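You operate a simulated robot arm through the tools that you are given. There is no shell and no other tool. Be economical: measure what you need, move in short steps, check, and stop when the job is done.

You are at the controls of a simulated two-armed robot. One attempt, no reset.

Task
Ready the loose valve for fitting and lay it in the parts tray.
Fine: brush grease from the tin over the seal on its top, lay the brush back, then hold the valve and screw the silencer home. A coat counts when it lies all over at full strength: go over it till it gets no stronger.
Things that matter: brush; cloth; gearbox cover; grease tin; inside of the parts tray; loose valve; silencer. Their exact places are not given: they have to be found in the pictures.

The check looks at the end state, three seconds after you hand in, the way a careful person would. Anything else that was tipped, shoved, dropped, spilled or broken makes it a failure. A push-on lid holds only when it is set on centred and level and pressed home; a screw cap is set on level and turned clockwise until tight.

Robot
Two 6-joint arms with two-finger parallel grippers on one trunk, on a base that drives. Base frame: it is fixed to the floor where the robot stands at the start and does not move with it; the origin is under the middle of the robot, x ahead of it, y to its left, z up; the surface under the hand at the start is at about z = 0.8. Readings come in m, degrees, newtons and seconds.
The left shoulder is at the start at [0.06, 0.187, 1.147], the right one opposite. With the tool pointing down near the work surface each hand reaches from about 0.18 to 0.62 m from the robot's upright axis, wherever it stands, measured 20 degrees to its own side. Places, roughly: gearbox cover [0.5, 0.3, 0.9]; grease tin [0.5, -0.1, 0.8]; inside of the parts tray [0.7, 0.1, 0.8]; silencer [0.3, 0.5, 0.9]. Payload 1.57 kg a hand.
Tool frame (each hand has its own): the origin (TCP) lies between the finger pads and is the grasp point; the fingertips stand 0.03 m ahead of it; z points along the fingers, y is the line along which they close. Largest opening 0.11 m; finger width 0.024, thickness 0.012; the body of the gripper, 0.048 by 0.112 m, starts 0.078 m behind the TCP.
Orientation is that of the tool frame in the base frame, as a unit quaternion [x, y, z, w]. With the fingers straight down and closing along the base's y, the tool's x points along the base's -x, its y along +y and its z along -z.

Tools
- The arms move only by the tool servo_tool. It takes "left_commands", "right_commands" or both (then of equal length, played together; a hand with none holds still); each is a list of rows, each an object of numbers (a shift or turn left out is 0, a gripper value left out holds the last): "gripper": the gripper command, from -1 (shut) to 1 (fully open), values between in proportion; "dx", "dy", "dz": the shift along the tool's x, y, z in mm; "ax", "ay", "az": the turn, a rotation vector about the tool's x, y, z in degrees. In form: [{"gripper": .., "dx": .., "dy": .., "dz": .., "ax": .., "ay": .., "az": ..}, ...]. A call has 1 to 8 rows; each row shifts and turns the commanded pose from where the row before left it, along the tool's axes as they then stand. A row lasts 0.2 s, in which the tool goes at most 0.05 m and 8.6 degrees; a call with a longer step from one row to the next is refused whole, and so is a gripper value outside its range. Where a pose cannot be reached the arm comes as near as it can. A force on the tool above 40 N (or 10 N above the force at the start of the call, whichever is more), or a blocked arm, ends the call early, and 0.2 s more pass. The fingers move at their own pace (about 0.153 m/s each) and stop on an object; they squeeze with about 42 N. The grip force told is the motor's: it shows also when the fingers shut on nothing. Time passes only in rows, and 0.2 s behind the last, so rows that do not move let the fingers close. The reply holds the time, the measured pose of the TCP, the force on the tool along the base axes, the opening and the grip force, in the units named above and with some noise, with the torque about the TCP (base axes, N m) and any sound that the robot's microphone picked up.
- Cameras (640 x 400 px; columns grow to the right, rows downward): "scene" is now at [0.0081, 0.0198, 1.6815]; the picture's right is [0.27, -0.96, 0.00], its down [-0.79, -0.22, -0.57] and it looks along [0.55, 0.16, -0.82] (base axes); focal length 256 px, centre (320, 200). "left" rides on the left gripper at [0.07, -0.016, -0.141] in its tool frame; the picture's right is [0.23, 0.97, 0.00], its down [-0.86, 0.20, -0.48] and it looks along [-0.47, 0.11, 0.88] (tool axes); focal length 222 px, centre (320, 200). "right" rides on the right gripper at [0.07, 0.016, -0.141] in its tool frame; the picture's right is [-0.23, 0.97, 0.00], its down [-0.86, -0.20, -0.48] and it looks along [-0.47, -0.11, 0.88] (tool axes); focal length 222 px, centre (320, 200).
- get_image(camera): a new picture of that camera. It takes no simulated time.
- raise_lower(by): slides the trunk up (or, below 0, down) by that many m; the arms and the scene camera ride with it, the base frame stays. It gives what a move gives, with no picture.
- steer(legs): drives the robot by 1 to 6 legs, each [ahead, left, turn to the left] in m, m and degrees, along the robot's own axes; the way and the turn of a leg run together, so that a leg with both is an arc; at most 1.5 m and 180 degrees a leg. The arms and the cameras ride along, it lands a little off, and it stops where it bumps. It gives what a move gives.
- aim_head(pan, tilt): turns the head with the scene camera to pan (to the left, within 86 degrees either way) and tilt (down, from -29 to 69), counted from straight ahead of the robot. It gives what a move gives.
- probe_pixels(camera, pixels): for up to 12 pixels [column, row] of the newest picture of that camera ("zoom" is the newest enlarged one), the place [x, y, z] in the base frame of the surface seen there, good to about 0.003 m. It takes no simulated time.
- inspect(camera, box): a new picture of the part [left, top, right, bottom] of that camera's present view, enlarged. It takes no simulated time.
- job_done(): hands the job in; it is judged then, once.

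Keep the steps short. Do not move on a guess: measure, check each grasp and each placing, and mend mistakes. In all there are 80 turns and 78 pictures (those below and enlarged ones count). Leave the grippers open and the arms clear of the work at the hand-in unless told otherwise, and finish with a single line.

The tools are called as a command line: name --argument value ..., lists and objects as JSON in quotes. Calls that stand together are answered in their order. servo_tool: Moves the arms, as the interface text tells. Its arguments: {"type":"object","properties":{"left_commands":{"type":"array","items":{"type":"object","properties":{"gripper":{"type":"number"},"dx":{"type":"number"},"dy":{"type":"number"},"dz":{"type":"number"},"ax":{"type":"number"},"ay":{"type":"number"},"az":{"type":"number"}}}},"right_commands":{"type":"array","items":{"type":"object","properties":{"gripper":{"type":"number"},"dx":{"type":"number"},"dy":{"type":"number"},"dz":{"type":"number"},"ax":{"type":"number"},"ay":{"type":"number"},"az":{"type":"number"}}}}},"required":[]} The other tools are called the same way: raise_lower (by) slides the trunk up or down; steer (legs) drives the base; aim_head (pan, tilt) turns the head that bears the scene camera; get_image (camera) takes a picture; probe_pixels (camera, pixels) gives the place of the surface under pixels of a picture; inspect (camera, box) takes an enlarged picture of a part of a camera's view; job_done () hands the job in.

At the start:

```text
t: 0.0
left_tool_pos: [0.3526, 0.3999, 1.2139]
left_tcp_rot: [-0.001, 1.0, 0.001, 0.0]
left_ft_force: [0.6, 0.3, -0.2]
left_wrist_torque: [0.04, 0.01, 0.03]
left_grip_width: 0.11
left_finger_force: 0.1
right_tool_pos: [0.4064, 0.0103, 1.2502]
right_tcp_rot: [-0.001, 1.0, 0.0, 0.0]
right_ft_force: [0.3, 0.3, -0.6]
right_wrist_torque: [-0.01, 0.01, -0.01]
right_grip_width: 0.1102
right_finger_force: 0.0
trunk travel left (down, up): [-0.775, 0.215]
robot x, y, heading: [-0.0015, -0.0015, 0.0]
head pan, tilt: [15.8, 54.9]
```

scene: 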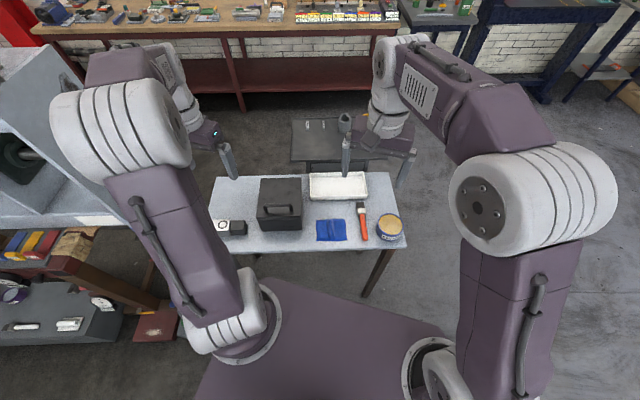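
right: 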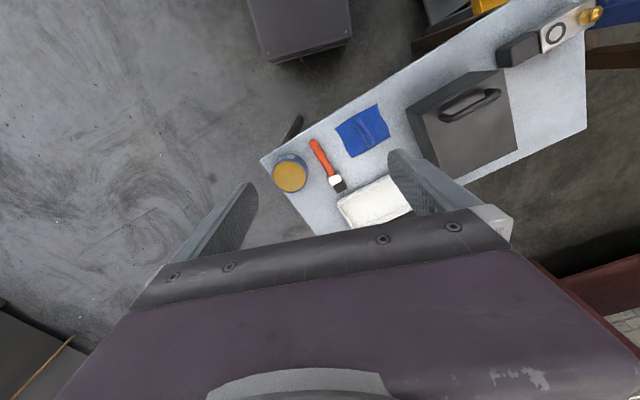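
left: 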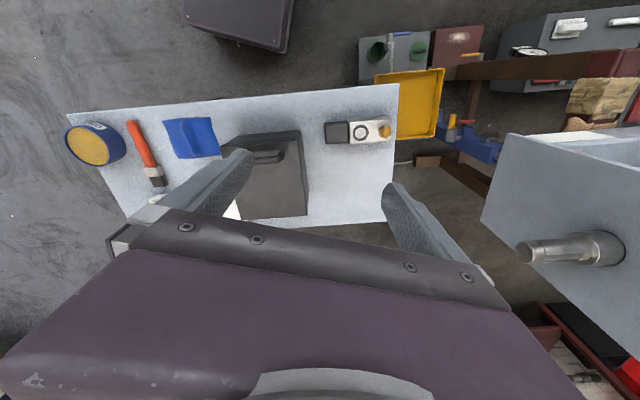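

I see the table with a dark cover, tray, cloth, brush and tin. I'll take enlarged pictures to find the valve and the silencer.

inspect --camera "scene" --box '[190, 150, 430, 300]'

inspect --camera "left" --box '[300, 90, 460, 190]'

```text
2.67 times, centred on (310, 225) of scene
```

zoom: 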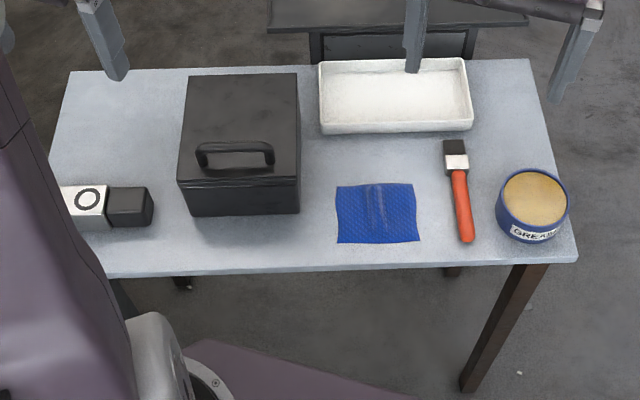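

```text
4.00 times, centred on (380, 140) of left
```

zoom: 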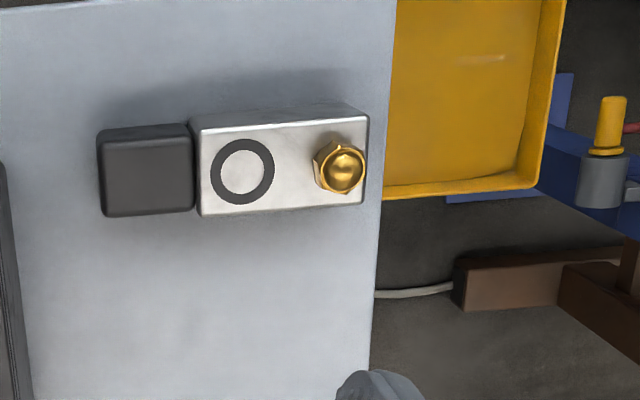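

The valve (block with seal ring, brass silencer and dark coil) stands at the left of the table. I'll probe it and the other objects.

probe_pixels --camera "zoom" --pixels '[[108, 140], [185, 140], [108, 205], [188, 202], [204, 133], [362, 130], [205, 205], [358, 195], [242, 172], [345, 170], [242, 145], [376, 60]]'

probe_pixels --camera "left" --pixels '[[85, 147], [131, 122], [145, 150], [155, 172], [163, 182], [168, 122], [218, 155], [298, 135], [300, 210], [230, 145], [260, 157], [330, 200]]'

get_image --camera "scene"

probe_pixels --camera "scene" --pixels '[[388, 227], [376, 227], [401, 227], [389, 217], [388, 238], [312, 174], [364, 174], [315, 199], [366, 196], [340, 188], [363, 238], [361, 212]]'

```text
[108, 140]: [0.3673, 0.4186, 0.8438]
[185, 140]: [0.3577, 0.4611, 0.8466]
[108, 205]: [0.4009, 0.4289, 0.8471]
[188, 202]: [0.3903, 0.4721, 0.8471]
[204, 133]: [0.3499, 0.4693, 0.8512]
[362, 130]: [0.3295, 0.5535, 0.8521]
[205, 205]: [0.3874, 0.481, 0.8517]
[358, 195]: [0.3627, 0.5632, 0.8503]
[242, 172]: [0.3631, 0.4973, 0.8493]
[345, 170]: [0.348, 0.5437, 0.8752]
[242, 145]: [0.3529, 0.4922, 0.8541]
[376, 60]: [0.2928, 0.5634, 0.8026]
```

```text
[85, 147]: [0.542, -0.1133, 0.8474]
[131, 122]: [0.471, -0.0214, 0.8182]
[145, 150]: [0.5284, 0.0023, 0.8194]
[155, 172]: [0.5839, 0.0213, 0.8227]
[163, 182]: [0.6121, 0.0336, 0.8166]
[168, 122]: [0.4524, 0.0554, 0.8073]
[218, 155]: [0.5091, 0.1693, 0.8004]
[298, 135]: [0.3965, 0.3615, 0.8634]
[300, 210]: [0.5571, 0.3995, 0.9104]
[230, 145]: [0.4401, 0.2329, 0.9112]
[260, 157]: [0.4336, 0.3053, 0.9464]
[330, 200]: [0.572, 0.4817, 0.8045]
```

```text
72 pictures are left
```

scene: 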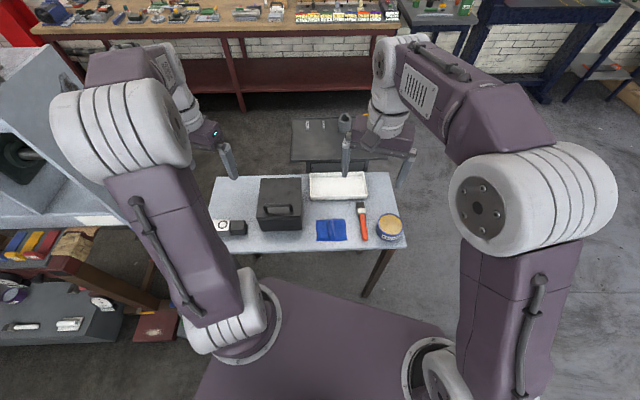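

```text
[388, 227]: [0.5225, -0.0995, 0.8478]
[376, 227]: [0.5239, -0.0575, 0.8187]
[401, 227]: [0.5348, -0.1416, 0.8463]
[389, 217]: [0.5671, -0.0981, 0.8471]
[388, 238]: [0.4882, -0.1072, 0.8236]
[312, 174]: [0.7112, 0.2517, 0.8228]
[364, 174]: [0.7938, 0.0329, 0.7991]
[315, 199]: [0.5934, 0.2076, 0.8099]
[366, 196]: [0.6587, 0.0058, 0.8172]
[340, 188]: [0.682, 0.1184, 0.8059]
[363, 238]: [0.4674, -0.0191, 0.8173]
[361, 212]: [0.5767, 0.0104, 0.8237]
```

I'll use the left hand for the brush (it can reach brush, tin and valve). First I swing the right hand aside and bring the left near the brush, at height.

servo_tool --left_commands '[{"dx": -7, "dy": -47, "dz": 11}, {"dx": -7, "dy": -47, "dz": 11}, {"dx": -7, "dy": -47, "dz": 11}, {"dx": -7, "dy": -47, "dz": 11}, {"dx": -7, "dy": -47, "dz": 11}, {"dx": -7, "dy": -47, "dz": 11}, {"dx": -7, "dy": -47, "dz": 11}]' --right_commands '[{"dx": 7, "dy": -47}, {"dx": 7, "dy": -47}, {"dx": 7, "dy": -47}, {"dx": 7, "dy": -47}, {"dx": 7, "dy": -47}, {"dx": 7, "dy": -47}, {"dx": 7, "dy": -47}]'

servo_tool --left_commands '[{"az": -7, "dz": 20}, {"az": -7, "dz": 20}, {"az": -6, "dz": 20}]'

get_image --camera "left"

get_image --camera "scene"

```text
t: 1.6
left_tool_pos: [0.4024, 0.0671, 1.137]
left_tcp_rot: [-0.001, 1.0, 0.002, 0.0]
left_ft_force: [0.3, -0.3, 0.0]
left_wrist_torque: [0.01, 0.01, -0.02]
left_grip_width: 0.1097
left_finger_force: 0.1
right_tool_pos: [0.3566, -0.3238, 1.2474]
right_tcp_rot: [-0.001, 1.0, 0.002, 0.0]
right_ft_force: [-0.5, -0.1, 0.5]
right_wrist_torque: [0.05, 0.02, 0.0]
right_grip_width: 0.1098
right_finger_force: 0.0
trunk travel left (down, up): [-0.775, 0.215]
robot x, y, heading: [-0.0012, 0.0017, -0.1]
head pan, tilt: [15.8, 54.9]
```

```text
t: 2.4
left_tool_pos: [0.4031, 0.0723, 1.0768]
left_tcp_rot: [-0.175, 0.985, 0.0, 0.0]
left_ft_force: [1.1, 0.4, -0.3]
left_wrist_torque: [-0.02, -0.01, 0.0]
left_grip_width: 0.1103
left_finger_force: 0.0
right_tool_pos: [0.3577, -0.3183, 1.2489]
right_tcp_rot: [0.0, 1.0, -0.001, -0.001]
right_ft_force: [0.8, -0.2, 0.4]
right_wrist_torque: [-0.01, -0.01, -0.01]
right_grip_width: 0.1101
right_finger_force: 0.1
trunk travel left (down, up): [-0.775, 0.215]
robot x, y, heading: [0.0031, 0.0007, 0.4]
head pan, tilt: [15.8, 54.9]
```

```text
71 pictures are left
```

left: 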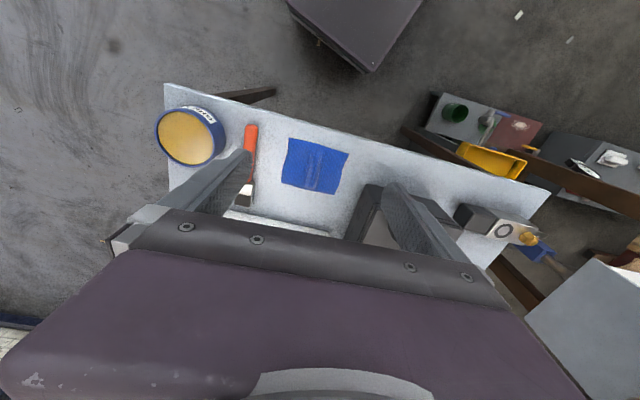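

```text
70 pictures are left
```

scene: 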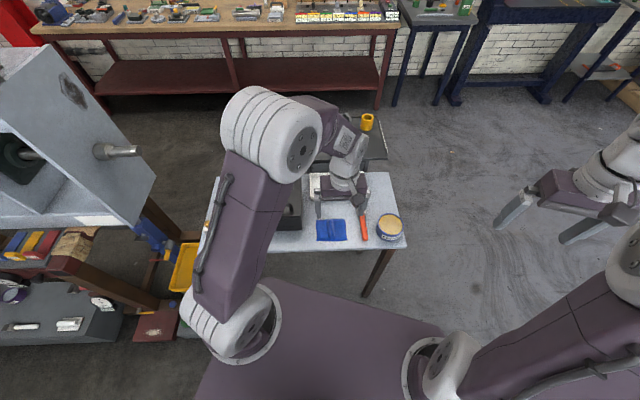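

The brush handle runs from (251,128) to (245,205). I'll zoom and probe it.

inspect --camera "left" --box '[140, 90, 300, 220]'

```text
3.08 times, centred on (220, 155) of left
```

zoom: 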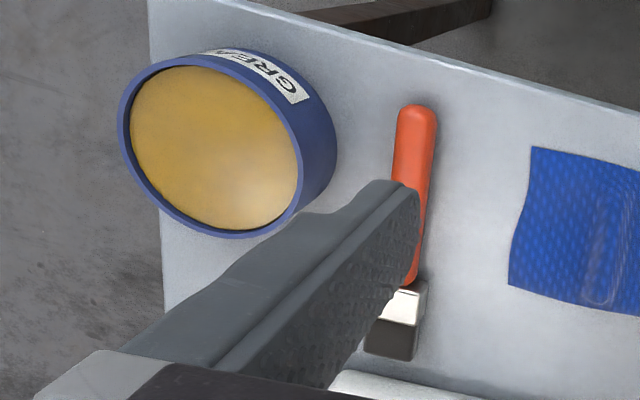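

probe_pixels --camera "zoom" --pixels '[[416, 112], [414, 145], [413, 175], [415, 285], [404, 303], [395, 345], [394, 358], [210, 140], [130, 140], [297, 180], [208, 62], [243, 236]]'

```text
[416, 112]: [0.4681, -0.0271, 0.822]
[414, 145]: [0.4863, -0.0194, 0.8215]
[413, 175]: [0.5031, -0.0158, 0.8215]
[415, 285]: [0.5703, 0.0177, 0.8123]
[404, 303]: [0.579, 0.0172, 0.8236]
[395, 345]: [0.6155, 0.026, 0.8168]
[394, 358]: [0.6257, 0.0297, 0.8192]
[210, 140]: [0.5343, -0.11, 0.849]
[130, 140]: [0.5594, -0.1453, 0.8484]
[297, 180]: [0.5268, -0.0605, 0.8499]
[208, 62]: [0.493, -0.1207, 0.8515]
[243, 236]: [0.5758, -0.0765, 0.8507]
```

Brush axis is at about 20°, matching the hand. I narrow the jaws (to clear the tin) and go above the handle at (0.515,-0.010).

servo_tool --left_commands '[{"gripper": -0.4, "dx": -12.8, "dy": -19.4, "dz": 34}, {"dx": -12.8, "dy": -19.4, "dz": 34}, {"dx": -12.8, "dy": -19.4, "dz": 34}, {"dx": -12.8, "dy": -19.4, "dz": 34}, {"dx": -12.8, "dy": -19.4, "dz": 34}, {"dx": -12.8, "dy": -19.4, "dz": 34}]'

get_image --camera "left"

```text
t: 3.8
left_tool_pos: [0.5138, -0.0119, 0.8691]
left_tcp_rot: [-0.172, 0.985, 0.001, -0.001]
left_ft_force: [0.0, 1.1, -0.4]
left_wrist_torque: [-0.03, 0.04, 0.01]
left_grip_width: 0.0332
left_finger_force: 0.0
right_tool_pos: [0.3586, -0.3192, 1.2483]
right_tcp_rot: [0.0, 1.0, 0.0, -0.001]
right_ft_force: [0.3, -0.3, 0.4]
right_wrist_torque: [0.01, 0.01, -0.01]
right_grip_width: 0.1101
right_finger_force: 0.0
trunk travel left (down, up): [-0.775, 0.215]
robot x, y, heading: [0.0003, 0.0025, -0.2]
head pan, tilt: [15.8, 54.9]
```

```text
68 pictures are left
```

left: 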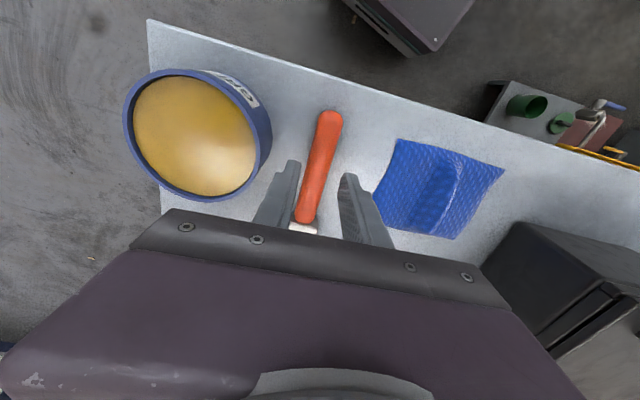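

The handle sits between the fingers. I lower to z≈0.835 and close.

servo_tool --left_commands '[{"dz": 17}, {"dz": 16.5}, {"gripper": -1}, {}, {}]'

servo_tool --left_commands '[{"dz": -15}, {"dz": -30}, {"dz": -30}]'

get_image --camera "left"

```text
t: 5.0
left_tool_pos: [0.5134, -0.0102, 0.8374]
left_tcp_rot: [-0.173, 0.985, 0.0, 0.0]
left_ft_force: [-0.2, -0.7, 2.6]
left_wrist_torque: [-0.07, 0.14, -0.06]
left_grip_width: 0.0211
left_finger_force: 34.8
right_tool_pos: [0.3561, -0.319, 1.2484]
right_tcp_rot: [0.0, 1.0, 0.001, 0.0]
right_ft_force: [-0.5, 0.3, 0.7]
right_wrist_torque: [-0.02, 0.02, 0.01]
right_grip_width: 0.1099
right_finger_force: 0.1
trunk travel left (down, up): [-0.775, 0.215]
robot x, y, heading: [0.0004, 0.0002, -0.2]
head pan, tilt: [15.8, 54.9]
```

```text
t: 5.8
left_tool_pos: [0.5132, -0.0129, 0.9131]
left_tcp_rot: [-0.173, 0.985, 0.0, 0.0]
left_ft_force: [-0.4, 0.7, -0.4]
left_wrist_torque: [-0.03, 0.02, 0.02]
left_grip_width: 0.0211
left_finger_force: 33.5
right_tool_pos: [0.3575, -0.3188, 1.2483]
right_tcp_rot: [0.001, 1.0, 0.0, 0.001]
right_ft_force: [0.5, 0.0, -0.5]
right_wrist_torque: [0.04, -0.02, -0.02]
right_grip_width: 0.1103
right_finger_force: 0.0
trunk travel left (down, up): [-0.775, 0.215]
robot x, y, heading: [0.0006, 0.0004, 0.0]
head pan, tilt: [15.8, 54.9]
```

```text
67 pictures are left
```

left: 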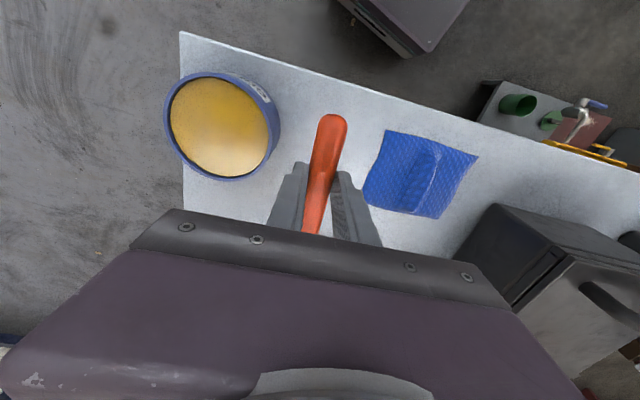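

Brush is firmly held (opening 0.021). I turn the hand clockwise by 80° at height and then tilt 20° bristles down, hovering over the tin.

servo_tool --left_commands '[{"az": 8, "dz": -15}, {"az": 8, "dz": -15}, {"az": 8}, {"az": 8}, {"az": 8}, {"az": 8}, {"az": 8}, {"az": 8}]'

servo_tool --left_commands '[{"az": 8}, {"az": 8}, {"dx": 14, "dy": -16}, {"dx": 14, "dy": -17}, {"ay": 7}, {"ay": 7}, {"ay": 6}]'

get_image --camera "scene"

get_image --camera "right"

```text
t: 7.6
left_tool_pos: [0.5142, -0.0111, 0.9432]
left_tcp_rot: [0.376, 0.927, 0.0, -0.001]
left_ft_force: [0.0, -0.4, -0.2]
left_wrist_torque: [0.01, 0.03, 0.03]
left_grip_width: 0.0209
left_finger_force: 34.2
right_tool_pos: [0.357, -0.3187, 1.2479]
right_tcp_rot: [-0.001, 1.0, 0.0, 0.001]
right_ft_force: [-0.6, 0.4, 0.1]
right_wrist_torque: [-0.02, 0.0, 0.04]
right_grip_width: 0.1102
right_finger_force: 0.1
trunk travel left (down, up): [-0.775, 0.215]
robot x, y, heading: [0.0029, -0.0002, -0.2]
head pan, tilt: [15.8, 54.9]
```

```text
t: 9.2
left_tool_pos: [0.4709, -0.0051, 0.9444]
left_tcp_rot: [0.491, 0.854, 0.086, -0.151]
left_ft_force: [0.5, 0.4, -0.4]
left_wrist_torque: [-0.02, 0.01, -0.01]
left_grip_width: 0.0209
left_finger_force: 34.8
right_tool_pos: [0.3577, -0.3185, 1.2496]
right_tcp_rot: [0.0, 1.0, 0.0, 0.0]
right_ft_force: [-0.6, 0.3, 1.2]
right_wrist_torque: [-0.01, 0.01, -0.02]
right_grip_width: 0.1101
right_finger_force: 0.2
trunk travel left (down, up): [-0.775, 0.215]
robot x, y, heading: [-0.0013, 0.0012, 0.3]
head pan, tilt: [15.8, 54.9]
```

```text
66 pictures are left
```

scene: 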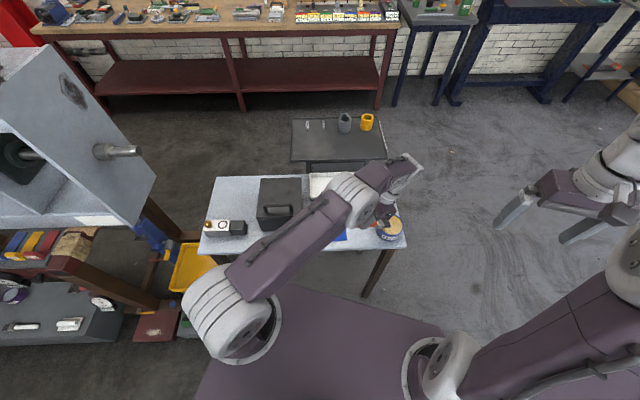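

```text
65 pictures are left
```

right: 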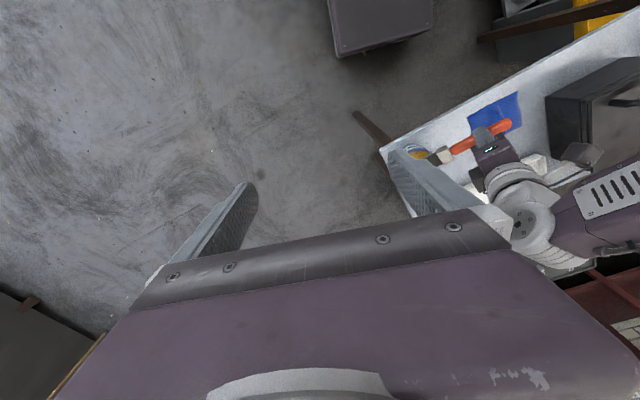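

The pose was reached. I zoom the right camera onto the brush and tin to measure the tip.

inspect --camera "right" --box '[390, 100, 530, 190]'

inspect --camera "scene" --box '[340, 190, 430, 250]'

```text
4.44 times, centred on (460, 145) of right
```

zoom: 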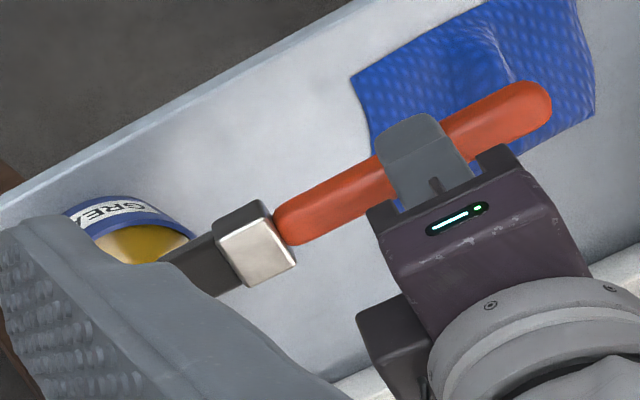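

```text
6.67 times, centred on (385, 220) of scene
```

zoom: 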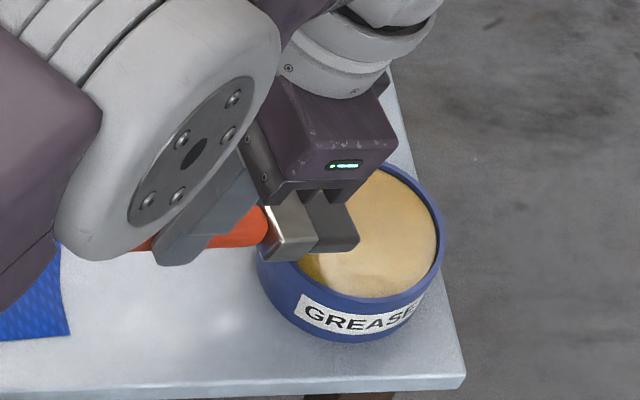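

probe_pixels --camera "zoom" --pixels '[[330, 215], [356, 242], [325, 248], [380, 250], [390, 165], [350, 297], [440, 230], [285, 225], [262, 225]]'

```text
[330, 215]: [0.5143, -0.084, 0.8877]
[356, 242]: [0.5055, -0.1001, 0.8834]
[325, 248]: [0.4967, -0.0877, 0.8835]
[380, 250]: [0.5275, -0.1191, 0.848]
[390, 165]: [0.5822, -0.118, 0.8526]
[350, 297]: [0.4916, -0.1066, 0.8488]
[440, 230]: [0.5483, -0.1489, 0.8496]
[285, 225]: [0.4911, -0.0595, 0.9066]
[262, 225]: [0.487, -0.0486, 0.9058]
```

Tip underside ≈0.871 at (0.512,-0.098); grease at 0.848. I dip ~5 mm, sweep side to side, and lift.

servo_tool --left_commands '[{"dx": -12.4, "dy": 4, "dz": 10.4}, {"dx": -12.4, "dy": 4, "dz": 10.4}, {"dy": 10}, {"dy": -20}, {"dy": 10}, {"dx": 6, "dz": 2}, {"dx": -6, "dz": -2}, {}]'

inspect --camera "scene" --box '[340, 190, 430, 250]'

servo_tool --left_commands '[{"dx": 6.8, "dz": -18.8}, {"dx": 6.8, "dz": -18.8}, {"dx": 6.8, "dz": -18.8}]'

inspect --camera "scene" --box '[340, 190, 430, 250]'

```text
t: 11.0
left_tool_pos: [0.4711, -0.0063, 0.9193]
left_tcp_rot: [0.492, 0.853, 0.088, -0.151]
left_ft_force: [0.2, 0.4, -1.0]
left_wrist_torque: [0.0, 0.0, 0.0]
left_grip_width: 0.0209
left_finger_force: 34.5
left hand out of reach, approached as far as the arm can: row 2, 3
right_tool_pos: [0.3567, -0.3191, 1.2487]
right_tcp_rot: [0.0, 1.0, 0.001, 0.0]
right_ft_force: [0.4, 0.4, 0.0]
right_wrist_torque: [0.02, 0.04, -0.03]
right_grip_width: 0.11
right_finger_force: 0.2
trunk travel left (down, up): [-0.775, 0.215]
robot x, y, heading: [0.0003, -0.0016, -0.1]
head pan, tilt: [15.8, 54.9]
```

```text
6.67 times, centred on (385, 220) of scene
```

zoom: 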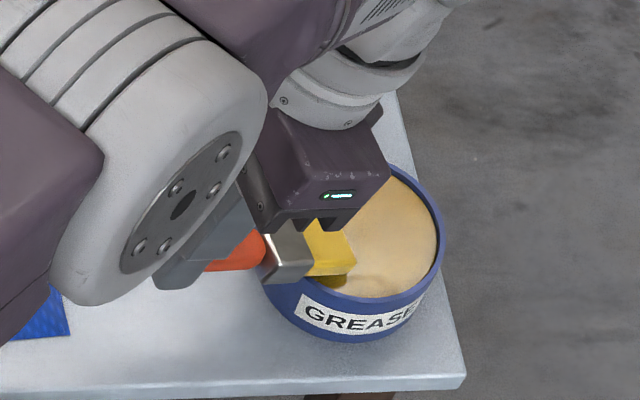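

```text
t: 11.8
left_tool_pos: [0.4715, -0.0094, 0.9799]
left_tcp_rot: [0.492, 0.853, 0.087, -0.151]
left_ft_force: [-1.1, 0.4, 0.1]
left_wrist_torque: [0.04, 0.03, 0.01]
left_grip_width: 0.0208
left_finger_force: 34.9
right_tool_pos: [0.3554, -0.319, 1.249]
right_tcp_rot: [0.001, 1.0, 0.0, 0.0]
right_ft_force: [0.2, 0.3, -0.2]
right_wrist_torque: [0.03, -0.01, 0.03]
right_grip_width: 0.11
right_finger_force: 0.0
trunk travel left (down, up): [-0.775, 0.215]
robot x, y, heading: [-0.0002, -0.0009, -0.1]
head pan, tilt: [15.8, 54.9]
```

```text
6.67 times, centred on (385, 220) of scene
```

zoom: 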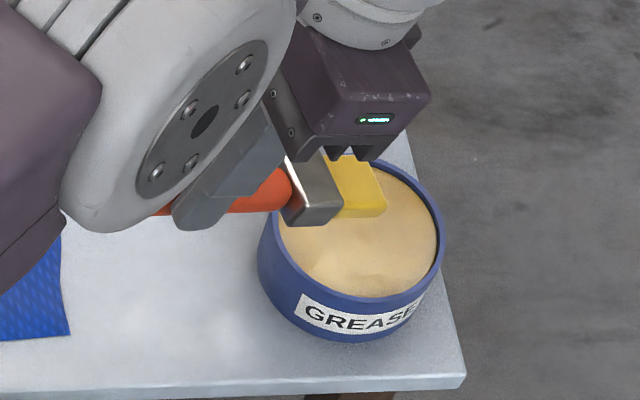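

The bristles are well loaded. Before moving, I measure the seal with the scene camera, now unobstructed.

inspect --camera "scene" --box '[190, 205, 260, 250]'

```text
8.89 times, centred on (225, 228) of scene
```

zoom: 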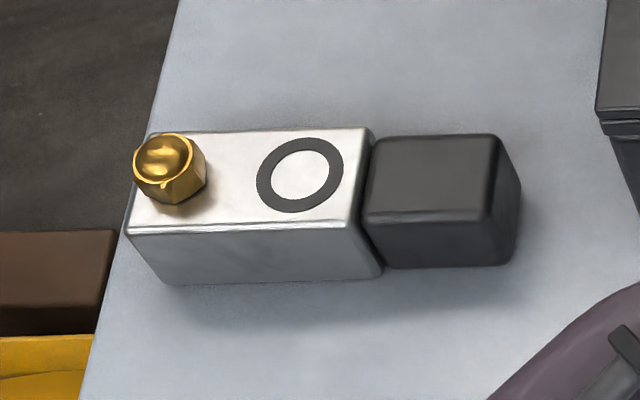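

probe_pixels --camera "zoom" --pixels '[[266, 174], [333, 174], [302, 145], [298, 204], [300, 175], [375, 210], [488, 212], [492, 140], [376, 142], [170, 165], [170, 140], [132, 225]]'

```text
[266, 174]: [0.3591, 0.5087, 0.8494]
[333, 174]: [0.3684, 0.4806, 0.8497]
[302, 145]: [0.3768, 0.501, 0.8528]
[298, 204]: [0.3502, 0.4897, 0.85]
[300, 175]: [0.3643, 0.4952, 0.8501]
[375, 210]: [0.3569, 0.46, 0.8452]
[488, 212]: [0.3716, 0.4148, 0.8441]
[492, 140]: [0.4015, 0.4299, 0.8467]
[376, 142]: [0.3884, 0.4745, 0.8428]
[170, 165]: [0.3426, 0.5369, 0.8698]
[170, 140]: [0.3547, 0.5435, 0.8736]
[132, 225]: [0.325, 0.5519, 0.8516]
```

Seal centre (0.364,0.495,0.850), valve turned about 16°. I lift the brush, carry it over at height, then turn it.

servo_tool --left_commands '[{"dx": 15.4, "dz": -42.3}, {"dx": 15.4, "dz": -42.3}, {"dx": 43.9, "dy": 5.9, "dz": 16}, {"dx": 43.9, "dy": 5.9, "dz": 16}, {"dx": 43.9, "dy": 5.9, "dz": 16}, {"dx": 43.9, "dy": 5.9, "dz": 16}, {"dx": 43.9, "dy": 5.9, "dz": 16}, {"dx": 43.9, "dy": 5.9, "dz": 16}]'

servo_tool --left_commands '[{"dx": 43.9, "dy": 5.9, "dz": 16}, {"dx": 43.9, "dy": 5.9, "dz": 16}, {"dx": 43.9, "dy": 5.9, "dz": 16}, {"dx": 43.9, "dy": 5.9, "dz": 16}, {"dx": 43.9, "dy": 5.9, "dz": 16}, {"ax": 2.6, "az": -7.14}, {"ax": 2.6, "az": -7.14}, {"ax": 2.6, "az": -7.14}]'

servo_tool --left_commands '[{"ax": 2.6, "az": -7.14}, {"ax": 2.6, "az": -7.14}, {"ax": 2.6, "az": -7.14}, {"ax": 2.6, "az": -7.14}, {"ax": 2.6, "az": -7.14}, {"ax": 2.6, "az": -7.14}, {"ax": 2.6, "az": -7.14}]'

get_image --camera "scene"

```text
t: 13.6
left_tool_pos: [0.3615, 0.2539, 1.068]
left_tcp_rot: [0.492, 0.853, 0.086, -0.15]
left_ft_force: [0.7, -0.3, -1.0]
left_wrist_torque: [-0.04, 0.01, -0.01]
left_grip_width: 0.021
left_finger_force: 34.3
right_tool_pos: [0.3557, -0.3169, 1.2492]
right_tcp_rot: [0.0, 1.0, -0.001, 0.001]
right_ft_force: [-1.2, 1.0, -0.4]
right_wrist_torque: [-0.04, 0.0, 0.0]
right_grip_width: 0.1101
right_finger_force: 0.0
trunk travel left (down, up): [-0.775, 0.215]
robot x, y, heading: [-0.001, 0.0009, -0.1]
head pan, tilt: [15.8, 54.9]
```

```text
t: 15.4
left_tool_pos: [0.2719, 0.4727, 1.0693]
left_tcp_rot: [0.314, 0.934, 0.055, -0.165]
left_ft_force: [-0.2, 1.2, 0.0]
left_wrist_torque: [0.01, 0.01, 0.01]
left_grip_width: 0.0211
left_finger_force: 34.8
right_tool_pos: [0.3576, -0.3171, 1.2501]
right_tcp_rot: [0.0, 1.0, 0.0, 0.0]
right_ft_force: [-0.4, 0.1, 0.1]
right_wrist_torque: [0.0, -0.04, 0.04]
right_grip_width: 0.11
right_finger_force: 0.0
trunk travel left (down, up): [-0.775, 0.215]
robot x, y, heading: [0.0005, -0.0008, 0.1]
head pan, tilt: [15.8, 54.9]
```

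```text
t: 17.0
left_tool_pos: [0.272, 0.4707, 1.0679]
left_tcp_rot: [-0.137, 0.975, -0.024, -0.171]
left_ft_force: [-0.2, -0.5, -0.6]
left_wrist_torque: [-0.01, 0.05, 0.02]
left_grip_width: 0.0209
left_finger_force: 34.4
right_tool_pos: [0.357, -0.319, 1.2484]
right_tcp_rot: [0.0, 1.0, 0.0, 0.0]
right_ft_force: [1.1, -0.6, 0.2]
right_wrist_torque: [-0.01, 0.01, -0.01]
right_grip_width: 0.1101
right_finger_force: 0.0
trunk travel left (down, up): [-0.775, 0.215]
robot x, y, heading: [-0.0003, 0.0011, 0.0]
head pan, tilt: [15.8, 54.9]
```

```text
59 pictures are left
```

scene: 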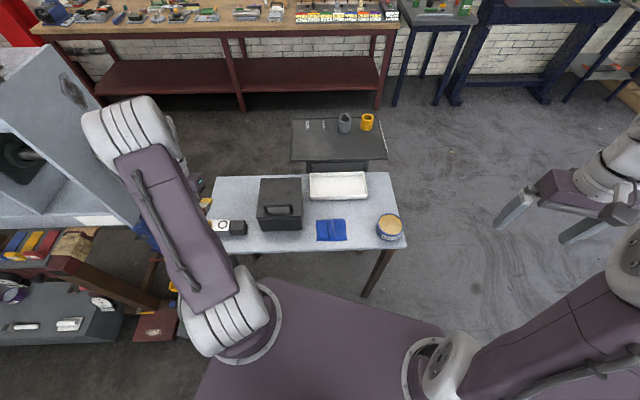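

The pose is reached. I descend 120 mm to hover over the seal and look.

servo_tool --left_commands '[{"dx": -13.7, "dz": 37.6}, {"dx": -13.7, "dz": 37.6}, {"dx": -13.7, "dz": 37.6}]'

inspect --camera "scene" --box '[170, 190, 270, 260]'

get_image --camera "left"

```text
t: 17.8
left_tool_pos: [0.2707, 0.4711, 0.9473]
left_tcp_rot: [-0.137, 0.975, -0.024, -0.172]
left_ft_force: [-0.1, 0.9, -0.6]
left_wrist_torque: [0.0, -0.01, 0.01]
left_grip_width: 0.0206
left_finger_force: 34.2
right_tool_pos: [0.3573, -0.3184, 1.2483]
right_tcp_rot: [0.0, 1.0, 0.0, 0.0]
right_ft_force: [-0.1, 0.6, -1.0]
right_wrist_torque: [-0.01, 0.02, 0.01]
right_grip_width: 0.1101
right_finger_force: 0.1
trunk travel left (down, up): [-0.775, 0.215]
robot x, y, heading: [0.0014, -0.0038, 0.2]
head pan, tilt: [15.8, 54.9]
```

```text
5.71 times, centred on (220, 225) of scene
```

zoom: 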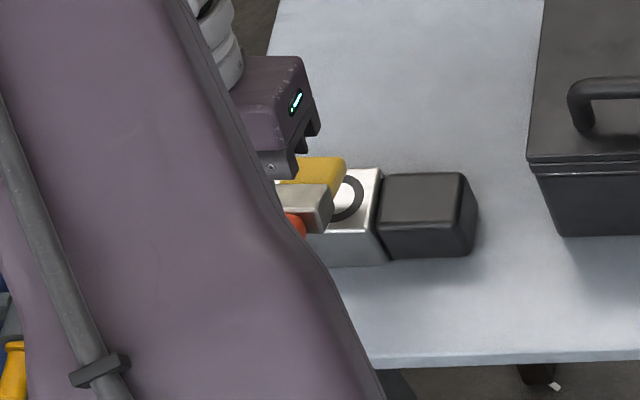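

```text
57 pictures are left
```

left: 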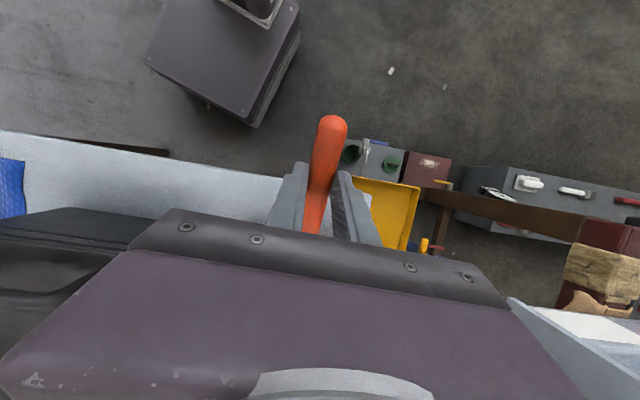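

I can see the brush tip's near corner at zoom (343,165). I measure it.

probe_pixels --camera "zoom" --pixels '[[340, 162], [335, 180], [315, 162], [300, 162], [358, 200], [322, 190]]'

```text
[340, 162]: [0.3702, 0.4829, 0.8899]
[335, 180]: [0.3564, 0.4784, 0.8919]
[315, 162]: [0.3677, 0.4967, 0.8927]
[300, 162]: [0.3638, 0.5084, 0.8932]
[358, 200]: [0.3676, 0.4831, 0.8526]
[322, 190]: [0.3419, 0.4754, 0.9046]
```

Tip is centred over the seal. I lower to light contact and stroke forward and back across it.

servo_tool --left_commands '[{"dx": -26.8, "dz": 9.4}, {"dx": -2.9, "dz": 8}, {"dx": 20.7, "dz": 7.5}, {"dx": 20.7, "dz": 7.5}]'

inspect --camera "scene" --box '[200, 200, 260, 245]'

```text
t: 18.8
left_tool_pos: [0.2512, 0.4648, 0.9204]
left_tcp_rot: [-0.138, 0.975, -0.023, -0.172]
left_ft_force: [1.4, 1.6, 8.2]
left_wrist_torque: [0.34, -1.02, 0.03]
left_grip_width: 0.0209
left_finger_force: 34.4
right_tool_pos: [0.3574, -0.3197, 1.2493]
right_tcp_rot: [0.0, 1.0, 0.0, 0.0]
right_ft_force: [0.4, 0.6, -0.2]
right_wrist_torque: [-0.04, -0.01, -0.03]
right_grip_width: 0.1098
right_finger_force: 0.0
trunk travel left (down, up): [-0.775, 0.215]
robot x, y, heading: [0.0004, -0.0003, 0.2]
head pan, tilt: [15.8, 54.9]
```

```text
8.89 times, centred on (230, 222) of scene
```

zoom: 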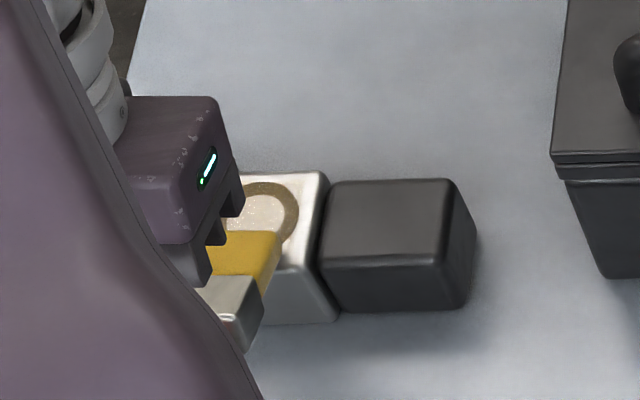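

The ring is taking grease at about 8 N. I go over it with side offsets.

servo_tool --left_commands '[{"dx": -20.7, "dz": -7.5}, {"dx": -20.7, "dz": -7.5}, {"dy": -8}, {"dx": 20.7, "dz": 7.5}, {"dx": 20.7, "dz": 7.5}, {"dy": 16}, {"dx": -20.7, "dz": -7.5}, {"dx": -20.7, "dz": -7.5}]'

servo_tool --left_commands '[{"dx": 20.7, "dz": 7.5}, {"dx": 20.7, "dz": 7.5}, {"dy": -8}, {"dx": -20.7, "dz": -7.5}, {"dx": -20.7, "dz": -7.5}, {"dx": 20.7, "dz": 7.5}, {"dx": 20.7, "dz": 7.5}, {"dx": 6.8, "dz": -18.8}]'

servo_tool --left_commands '[{"dx": 10, "dz": -27.5}, {"dx": 10, "dz": -27.5}, {"dx": 20, "dy": 10, "dz": -20}]'

inspect --camera "scene" --box '[200, 200, 260, 245]'

```text
t: 20.6
left_tool_pos: [0.2894, 0.4846, 0.9211]
left_tcp_rot: [-0.137, 0.975, -0.024, -0.172]
left_ft_force: [-0.3, 0.6, -0.3]
left_wrist_torque: [-0.01, 0.02, 0.01]
left_grip_width: 0.0209
left_finger_force: 34.5
right_tool_pos: [0.3572, -0.3181, 1.2484]
right_tcp_rot: [0.0, 1.0, 0.001, 0.0]
right_ft_force: [0.9, -0.1, -0.5]
right_wrist_torque: [0.04, 0.04, 0.0]
right_grip_width: 0.1099
right_finger_force: 0.1
trunk travel left (down, up): [-0.775, 0.215]
robot x, y, heading: [-0.0008, 0.0008, 0.2]
head pan, tilt: [15.8, 54.9]
```

```text
t: 22.4
left_tool_pos: [0.2496, 0.4646, 0.9414]
left_tcp_rot: [-0.138, 0.975, -0.024, -0.172]
left_ft_force: [0.0, 0.2, -0.6]
left_wrist_torque: [0.01, -0.01, 0.01]
left_grip_width: 0.0211
left_finger_force: 34.3
right_tool_pos: [0.357, -0.3186, 1.2489]
right_tcp_rot: [0.0, 1.0, 0.0, 0.0]
right_ft_force: [-0.6, 0.0, 0.5]
right_wrist_torque: [0.02, 0.0, 0.0]
right_grip_width: 0.1099
right_finger_force: 0.0
trunk travel left (down, up): [-0.775, 0.215]
robot x, y, heading: [0.0005, 0.0003, 0.1]
head pan, tilt: [15.8, 54.9]
```

```text
t: 23.2
left_tool_pos: [0.2362, 0.4714, 1.0269]
left_tcp_rot: [-0.137, 0.975, -0.024, -0.172]
left_ft_force: [0.0, 0.2, -0.5]
left_wrist_torque: [-0.03, -0.01, -0.03]
left_grip_width: 0.0209
left_finger_force: 34.8
right_tool_pos: [0.3567, -0.3184, 1.2501]
right_tcp_rot: [0.0, 1.0, 0.0, 0.0]
right_ft_force: [-0.1, 0.4, -1.0]
right_wrist_torque: [0.02, 0.02, -0.02]
right_grip_width: 0.1101
right_finger_force: 0.0
trunk travel left (down, up): [-0.775, 0.215]
robot x, y, heading: [-0.0019, 0.0014, -0.1]
head pan, tilt: [15.8, 54.9]
```

```text
8.89 times, centred on (230, 222) of scene
```

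zoom: 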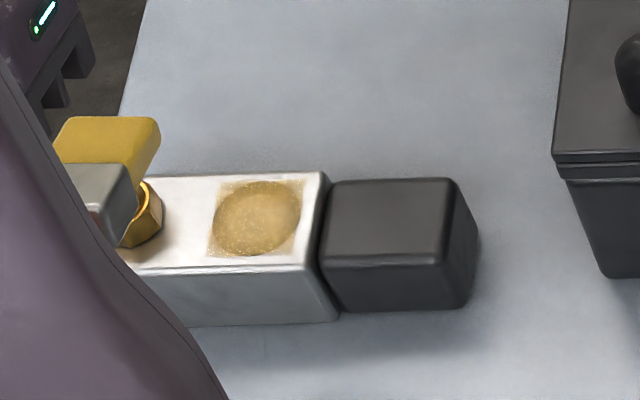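

Covered, though speckled. I go back with the same strokes for a stronger coat and compare.

servo_tool --left_commands '[{"dx": -20, "dy": -10, "dz": 20}, {"dx": -10, "dz": 27.5}, {"dx": -10, "dz": 27.5}, {"dx": -7.1, "dz": 19.8}, {"dx": -20.7, "dz": -7.5}, {"dx": -20.7, "dz": -7.5}, {"dx": 20.7, "dz": 7.5}, {"dx": 20.7, "dz": 7.5}]'

servo_tool --left_commands '[{"dx": -20.7, "dz": -7.5}, {"dx": -20.7, "dz": -7.5}, {"dy": -8}, {"dx": 20.7, "dz": 7.5}, {"dx": 20.7, "dz": 7.5}, {"dy": 16}, {"dx": -20.7, "dz": -7.5}, {"dx": -20.7, "dz": -7.5}]'

servo_tool --left_commands '[{"dx": 20.7, "dz": 7.5}, {"dx": 20.7, "dz": 7.5}, {"dy": -8}, {"dx": -20.7, "dz": -7.5}, {"dx": -20.7, "dz": -7.5}, {"dx": 20.7, "dz": 7.5}, {"dx": 20.7, "dz": 7.5}, {"dx": 6.8, "dz": -18.8}]'

servo_tool --left_commands '[{"dx": 10, "dz": -27.5}, {"dx": 10, "dz": -27.5}, {"dx": 20, "dy": 10, "dz": -20}]'

inspect --camera "scene" --box '[200, 200, 260, 245]'

```text
t: 25.0
left_tool_pos: [0.251, 0.4643, 0.9212]
left_tcp_rot: [-0.137, 0.975, -0.024, -0.172]
left_ft_force: [-0.5, -0.1, -0.6]
left_wrist_torque: [0.0, 0.04, 0.01]
left_grip_width: 0.0209
left_finger_force: 34.2
right_tool_pos: [0.3564, -0.3185, 1.2483]
right_tcp_rot: [0.0, 1.0, 0.0, -0.001]
right_ft_force: [0.2, 0.2, 0.3]
right_wrist_torque: [-0.02, -0.02, -0.01]
right_grip_width: 0.1103
right_finger_force: 0.1
trunk travel left (down, up): [-0.775, 0.215]
robot x, y, heading: [-0.002, 0.0033, -0.1]
head pan, tilt: [15.8, 54.9]
```

```text
t: 26.8
left_tool_pos: [0.2899, 0.4837, 0.9195]
left_tcp_rot: [-0.137, 0.975, -0.024, -0.172]
left_ft_force: [0.3, 0.4, 2.3]
left_wrist_torque: [0.02, -0.26, -0.04]
left_grip_width: 0.0207
left_finger_force: 34.3
right_tool_pos: [0.3574, -0.3188, 1.2485]
right_tcp_rot: [-0.001, 1.0, 0.0, 0.0]
right_ft_force: [0.8, 0.0, 1.0]
right_wrist_torque: [0.01, 0.01, 0.02]
right_grip_width: 0.1099
right_finger_force: 0.1
trunk travel left (down, up): [-0.775, 0.215]
robot x, y, heading: [-0.0013, -0.0012, -0.2]
head pan, tilt: [15.8, 54.9]
```

```text
t: 28.6
left_tool_pos: [0.2515, 0.4635, 0.941]
left_tcp_rot: [-0.137, 0.975, -0.024, -0.172]
left_ft_force: [-0.4, 0.2, -1.0]
left_wrist_torque: [0.03, 0.02, -0.04]
left_grip_width: 0.0212
left_finger_force: 34.7
right_tool_pos: [0.3567, -0.3191, 1.2485]
right_tcp_rot: [0.0, 1.0, -0.002, 0.001]
right_ft_force: [0.8, -1.2, 1.2]
right_wrist_torque: [0.02, 0.0, -0.04]
right_grip_width: 0.1098
right_finger_force: 0.1
trunk travel left (down, up): [-0.775, 0.215]
robot x, y, heading: [0.0021, 0.0015, 0.0]
head pan, tilt: [15.8, 54.9]
```

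```text
t: 29.4
left_tool_pos: [0.2364, 0.4718, 1.0259]
left_tcp_rot: [-0.137, 0.975, -0.024, -0.171]
left_ft_force: [0.1, 1.0, -0.9]
left_wrist_torque: [0.01, 0.01, 0.03]
left_grip_width: 0.0207
left_finger_force: 34.6
right_tool_pos: [0.3554, -0.3186, 1.25]
right_tcp_rot: [0.001, 1.0, -0.001, 0.0]
right_ft_force: [0.8, -0.2, 0.1]
right_wrist_torque: [0.03, 0.01, 0.0]
right_grip_width: 0.1099
right_finger_force: 0.0
trunk travel left (down, up): [-0.775, 0.215]
robot x, y, heading: [0.0009, 0.0012, 0.0]
head pan, tilt: [15.8, 54.9]
```

```text
8.89 times, centred on (230, 222) of scene
```

zoom: 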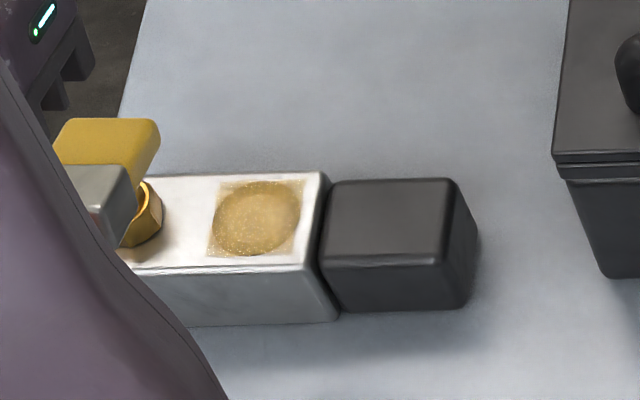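

Slightly denser. One more full pass, a millimetre deeper, with closer views before and after to compare.

inspect --camera "scene" --box '[216, 214, 240, 232]'

servo_tool --left_commands '[{"dx": -20, "dy": -10, "dz": 20}, {"dx": -10, "dz": 27.5}, {"dx": -10, "dz": 27.5}, {"dx": -7.5, "dz": 20.8}, {"dx": -20.7, "dz": -7.5}, {"dx": -20.7, "dz": -7.5}, {"dx": 20.7, "dz": 7.5}, {"dx": 20.7, "dz": 7.5}]'

servo_tool --left_commands '[{"dx": -20.7, "dz": -7.5}, {"dx": -20.7, "dz": -7.5}, {"dy": -8}, {"dx": 20.7, "dz": 7.5}, {"dx": 20.7, "dz": 7.5}, {"dy": 16}, {"dx": -20.7, "dz": -7.5}, {"dx": -20.7, "dz": -7.5}]'

servo_tool --left_commands '[{"dx": 20.7, "dz": 7.5}, {"dx": 20.7, "dz": 7.5}, {"dy": -8}, {"dx": -20.7, "dz": -7.5}, {"dx": -20.7, "dz": -7.5}, {"dx": 20.7, "dz": 7.5}, {"dx": 20.7, "dz": 7.5}, {"dx": 6.8, "dz": -18.8}]'

servo_tool --left_commands '[{"dx": 10, "dz": -27.5}, {"dx": 10, "dz": -27.5}, {"dx": 20, "dy": 10, "dz": -20}]'

inspect --camera "scene" --box '[216, 214, 240, 232]'

```text
16.00 times, centred on (228, 223) of scene
```

zoom: 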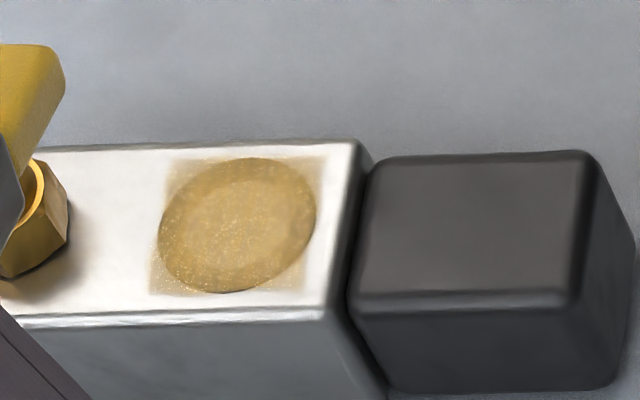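

```text
t: 31.2
left_tool_pos: [0.2489, 0.4637, 0.9185]
left_tcp_rot: [-0.137, 0.975, -0.024, -0.172]
left_ft_force: [-1.0, 0.0, 2.8]
left_wrist_torque: [0.09, -0.35, -0.06]
left_grip_width: 0.0209
left_finger_force: 34.4
right_tool_pos: [0.3562, -0.3191, 1.2486]
right_tcp_rot: [0.001, 1.0, 0.0, 0.001]
right_ft_force: [0.3, 0.1, 1.2]
right_wrist_torque: [0.0, 0.02, -0.03]
right_grip_width: 0.1105
right_finger_force: 0.1
trunk travel left (down, up): [-0.775, 0.215]
robot x, y, heading: [0.0017, -0.0023, 0.1]
head pan, tilt: [15.8, 54.9]
```

```text
t: 33.0
left_tool_pos: [0.29, 0.4835, 0.9186]
left_tcp_rot: [-0.137, 0.975, -0.024, -0.173]
left_ft_force: [0.8, -0.3, -0.5]
left_wrist_torque: [0.0, 0.01, -0.01]
left_grip_width: 0.021
left_finger_force: 33.9
right_tool_pos: [0.3582, -0.3184, 1.2489]
right_tcp_rot: [0.0, 1.0, -0.001, 0.0]
right_ft_force: [-0.1, 0.2, -0.2]
right_wrist_torque: [0.02, -0.01, -0.01]
right_grip_width: 0.1101
right_finger_force: 0.0
trunk travel left (down, up): [-0.775, 0.215]
robot x, y, heading: [-0.0003, -0.0017, 0.2]
head pan, tilt: [15.8, 54.9]
```

```text
t: 34.8
left_tool_pos: [0.2493, 0.4641, 0.9386]
left_tcp_rot: [-0.137, 0.975, -0.024, -0.172]
left_ft_force: [0.8, -0.1, 0.0]
left_wrist_torque: [-0.01, 0.02, 0.0]
left_grip_width: 0.021
left_finger_force: 34.5
right_tool_pos: [0.3573, -0.319, 1.2485]
right_tcp_rot: [0.0, 1.0, 0.001, -0.001]
right_ft_force: [-0.5, -0.3, -0.3]
right_wrist_torque: [0.04, -0.01, -0.04]
right_grip_width: 0.1101
right_finger_force: 0.1
trunk travel left (down, up): [-0.775, 0.215]
robot x, y, heading: [0.0003, 0.0003, -0.1]
head pan, tilt: [15.8, 54.9]
```

```text
t: 35.6
left_tool_pos: [0.2364, 0.4694, 1.0232]
left_tcp_rot: [-0.137, 0.975, -0.024, -0.172]
left_ft_force: [-0.5, 0.4, -1.1]
left_wrist_torque: [-0.05, 0.05, -0.04]
left_grip_width: 0.0213
left_finger_force: 34.6
right_tool_pos: [0.3564, -0.3185, 1.2489]
right_tcp_rot: [0.0, 1.0, 0.001, 0.0]
right_ft_force: [-0.2, 0.3, -0.5]
right_wrist_torque: [0.05, 0.0, 0.03]
right_grip_width: 0.1103
right_finger_force: 0.0
trunk travel left (down, up): [-0.775, 0.215]
robot x, y, heading: [0.0017, -0.002, -0.0]
head pan, tilt: [15.8, 54.9]
```

```text
16.00 times, centred on (228, 223) of scene
```

zoom: 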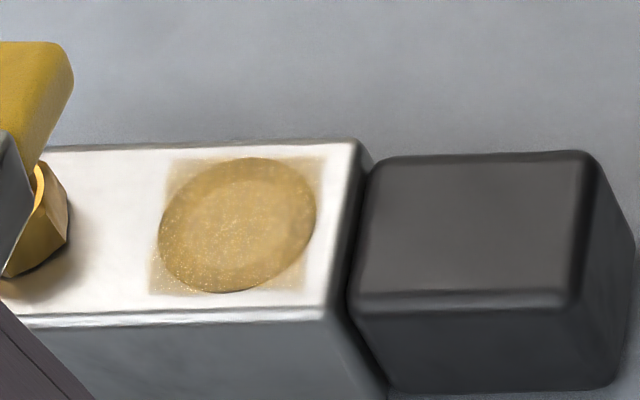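

No further change: the coat is at full strength. Now I level the brush, carry it back at height to its old place.

servo_tool --left_commands '[{"ay": -7}, {"ay": -7}, {"ay": -6}, {"az": -4, "dz": -40}, {"dx": -8, "dy": -45.4}, {"dx": -8, "dy": -45.4}, {"dx": -8, "dy": -45.4}, {"dx": -8, "dy": -45.4}]'

servo_tool --left_commands '[{"dx": -8, "dy": -45.4}, {"dx": -8, "dy": -45.4}, {"dx": -8, "dy": -45.4}, {"dx": -8, "dy": -45.4}, {"dx": -8, "dy": -45.4}, {"dx": -8, "dy": -45.4}, {"dx": -8, "dy": -45.4}, {"dx": -8, "dy": -45.4}]'

get_image --camera "left"

inspect --camera "right" --box '[370, 70, 590, 210]'

```text
t: 37.4
left_tool_pos: [0.3301, 0.3091, 1.0639]
left_tcp_rot: [-0.173, 0.985, 0.001, 0.0]
left_ft_force: [0.5, -0.7, -0.8]
left_wrist_torque: [0.01, 0.01, -0.01]
left_grip_width: 0.0208
left_finger_force: 34.3
right_tool_pos: [0.3574, -0.3198, 1.2482]
right_tcp_rot: [0.0, 1.0, 0.001, -0.001]
right_ft_force: [0.2, 0.2, -0.6]
right_wrist_torque: [0.0, -0.01, 0.0]
right_grip_width: 0.1099
right_finger_force: 0.1
trunk travel left (down, up): [-0.775, 0.215]
robot x, y, heading: [-0.001, 0.0002, -0.2]
head pan, tilt: [15.8, 54.9]
```

```text
t: 39.2
left_tool_pos: [0.512, -0.0094, 1.065]
left_tcp_rot: [-0.174, 0.985, 0.002, 0.0]
left_ft_force: [0.6, 0.2, -0.5]
left_wrist_torque: [0.04, 0.05, -0.02]
left_grip_width: 0.0212
left_finger_force: 34.2
right_tool_pos: [0.3582, -0.3194, 1.2483]
right_tcp_rot: [0.0, 1.0, 0.001, -0.001]
right_ft_force: [0.0, 0.4, -0.8]
right_wrist_torque: [0.04, 0.04, 0.0]
right_grip_width: 0.11
right_finger_force: 0.0
trunk travel left (down, up): [-0.775, 0.215]
robot x, y, heading: [0.0011, -0.0005, -0.0]
head pan, tilt: [15.8, 54.9]
```

```text
51 pictures are left
```

left: 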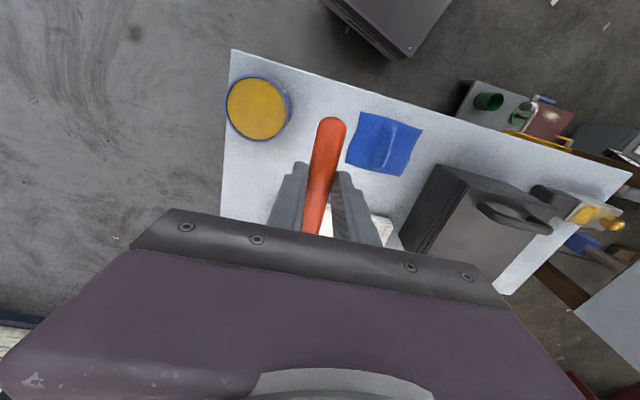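

```text
2.86 times, centred on (480, 140) of right
```

zoom: 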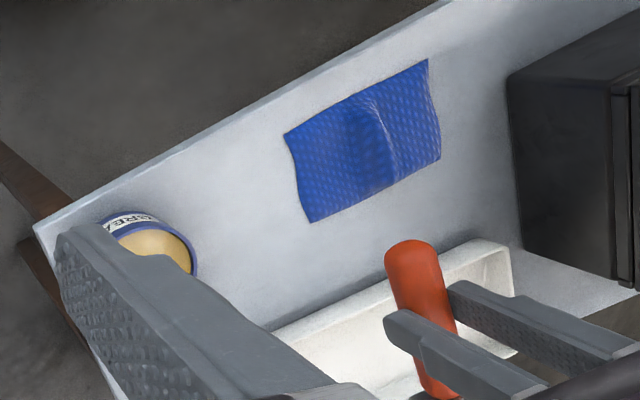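

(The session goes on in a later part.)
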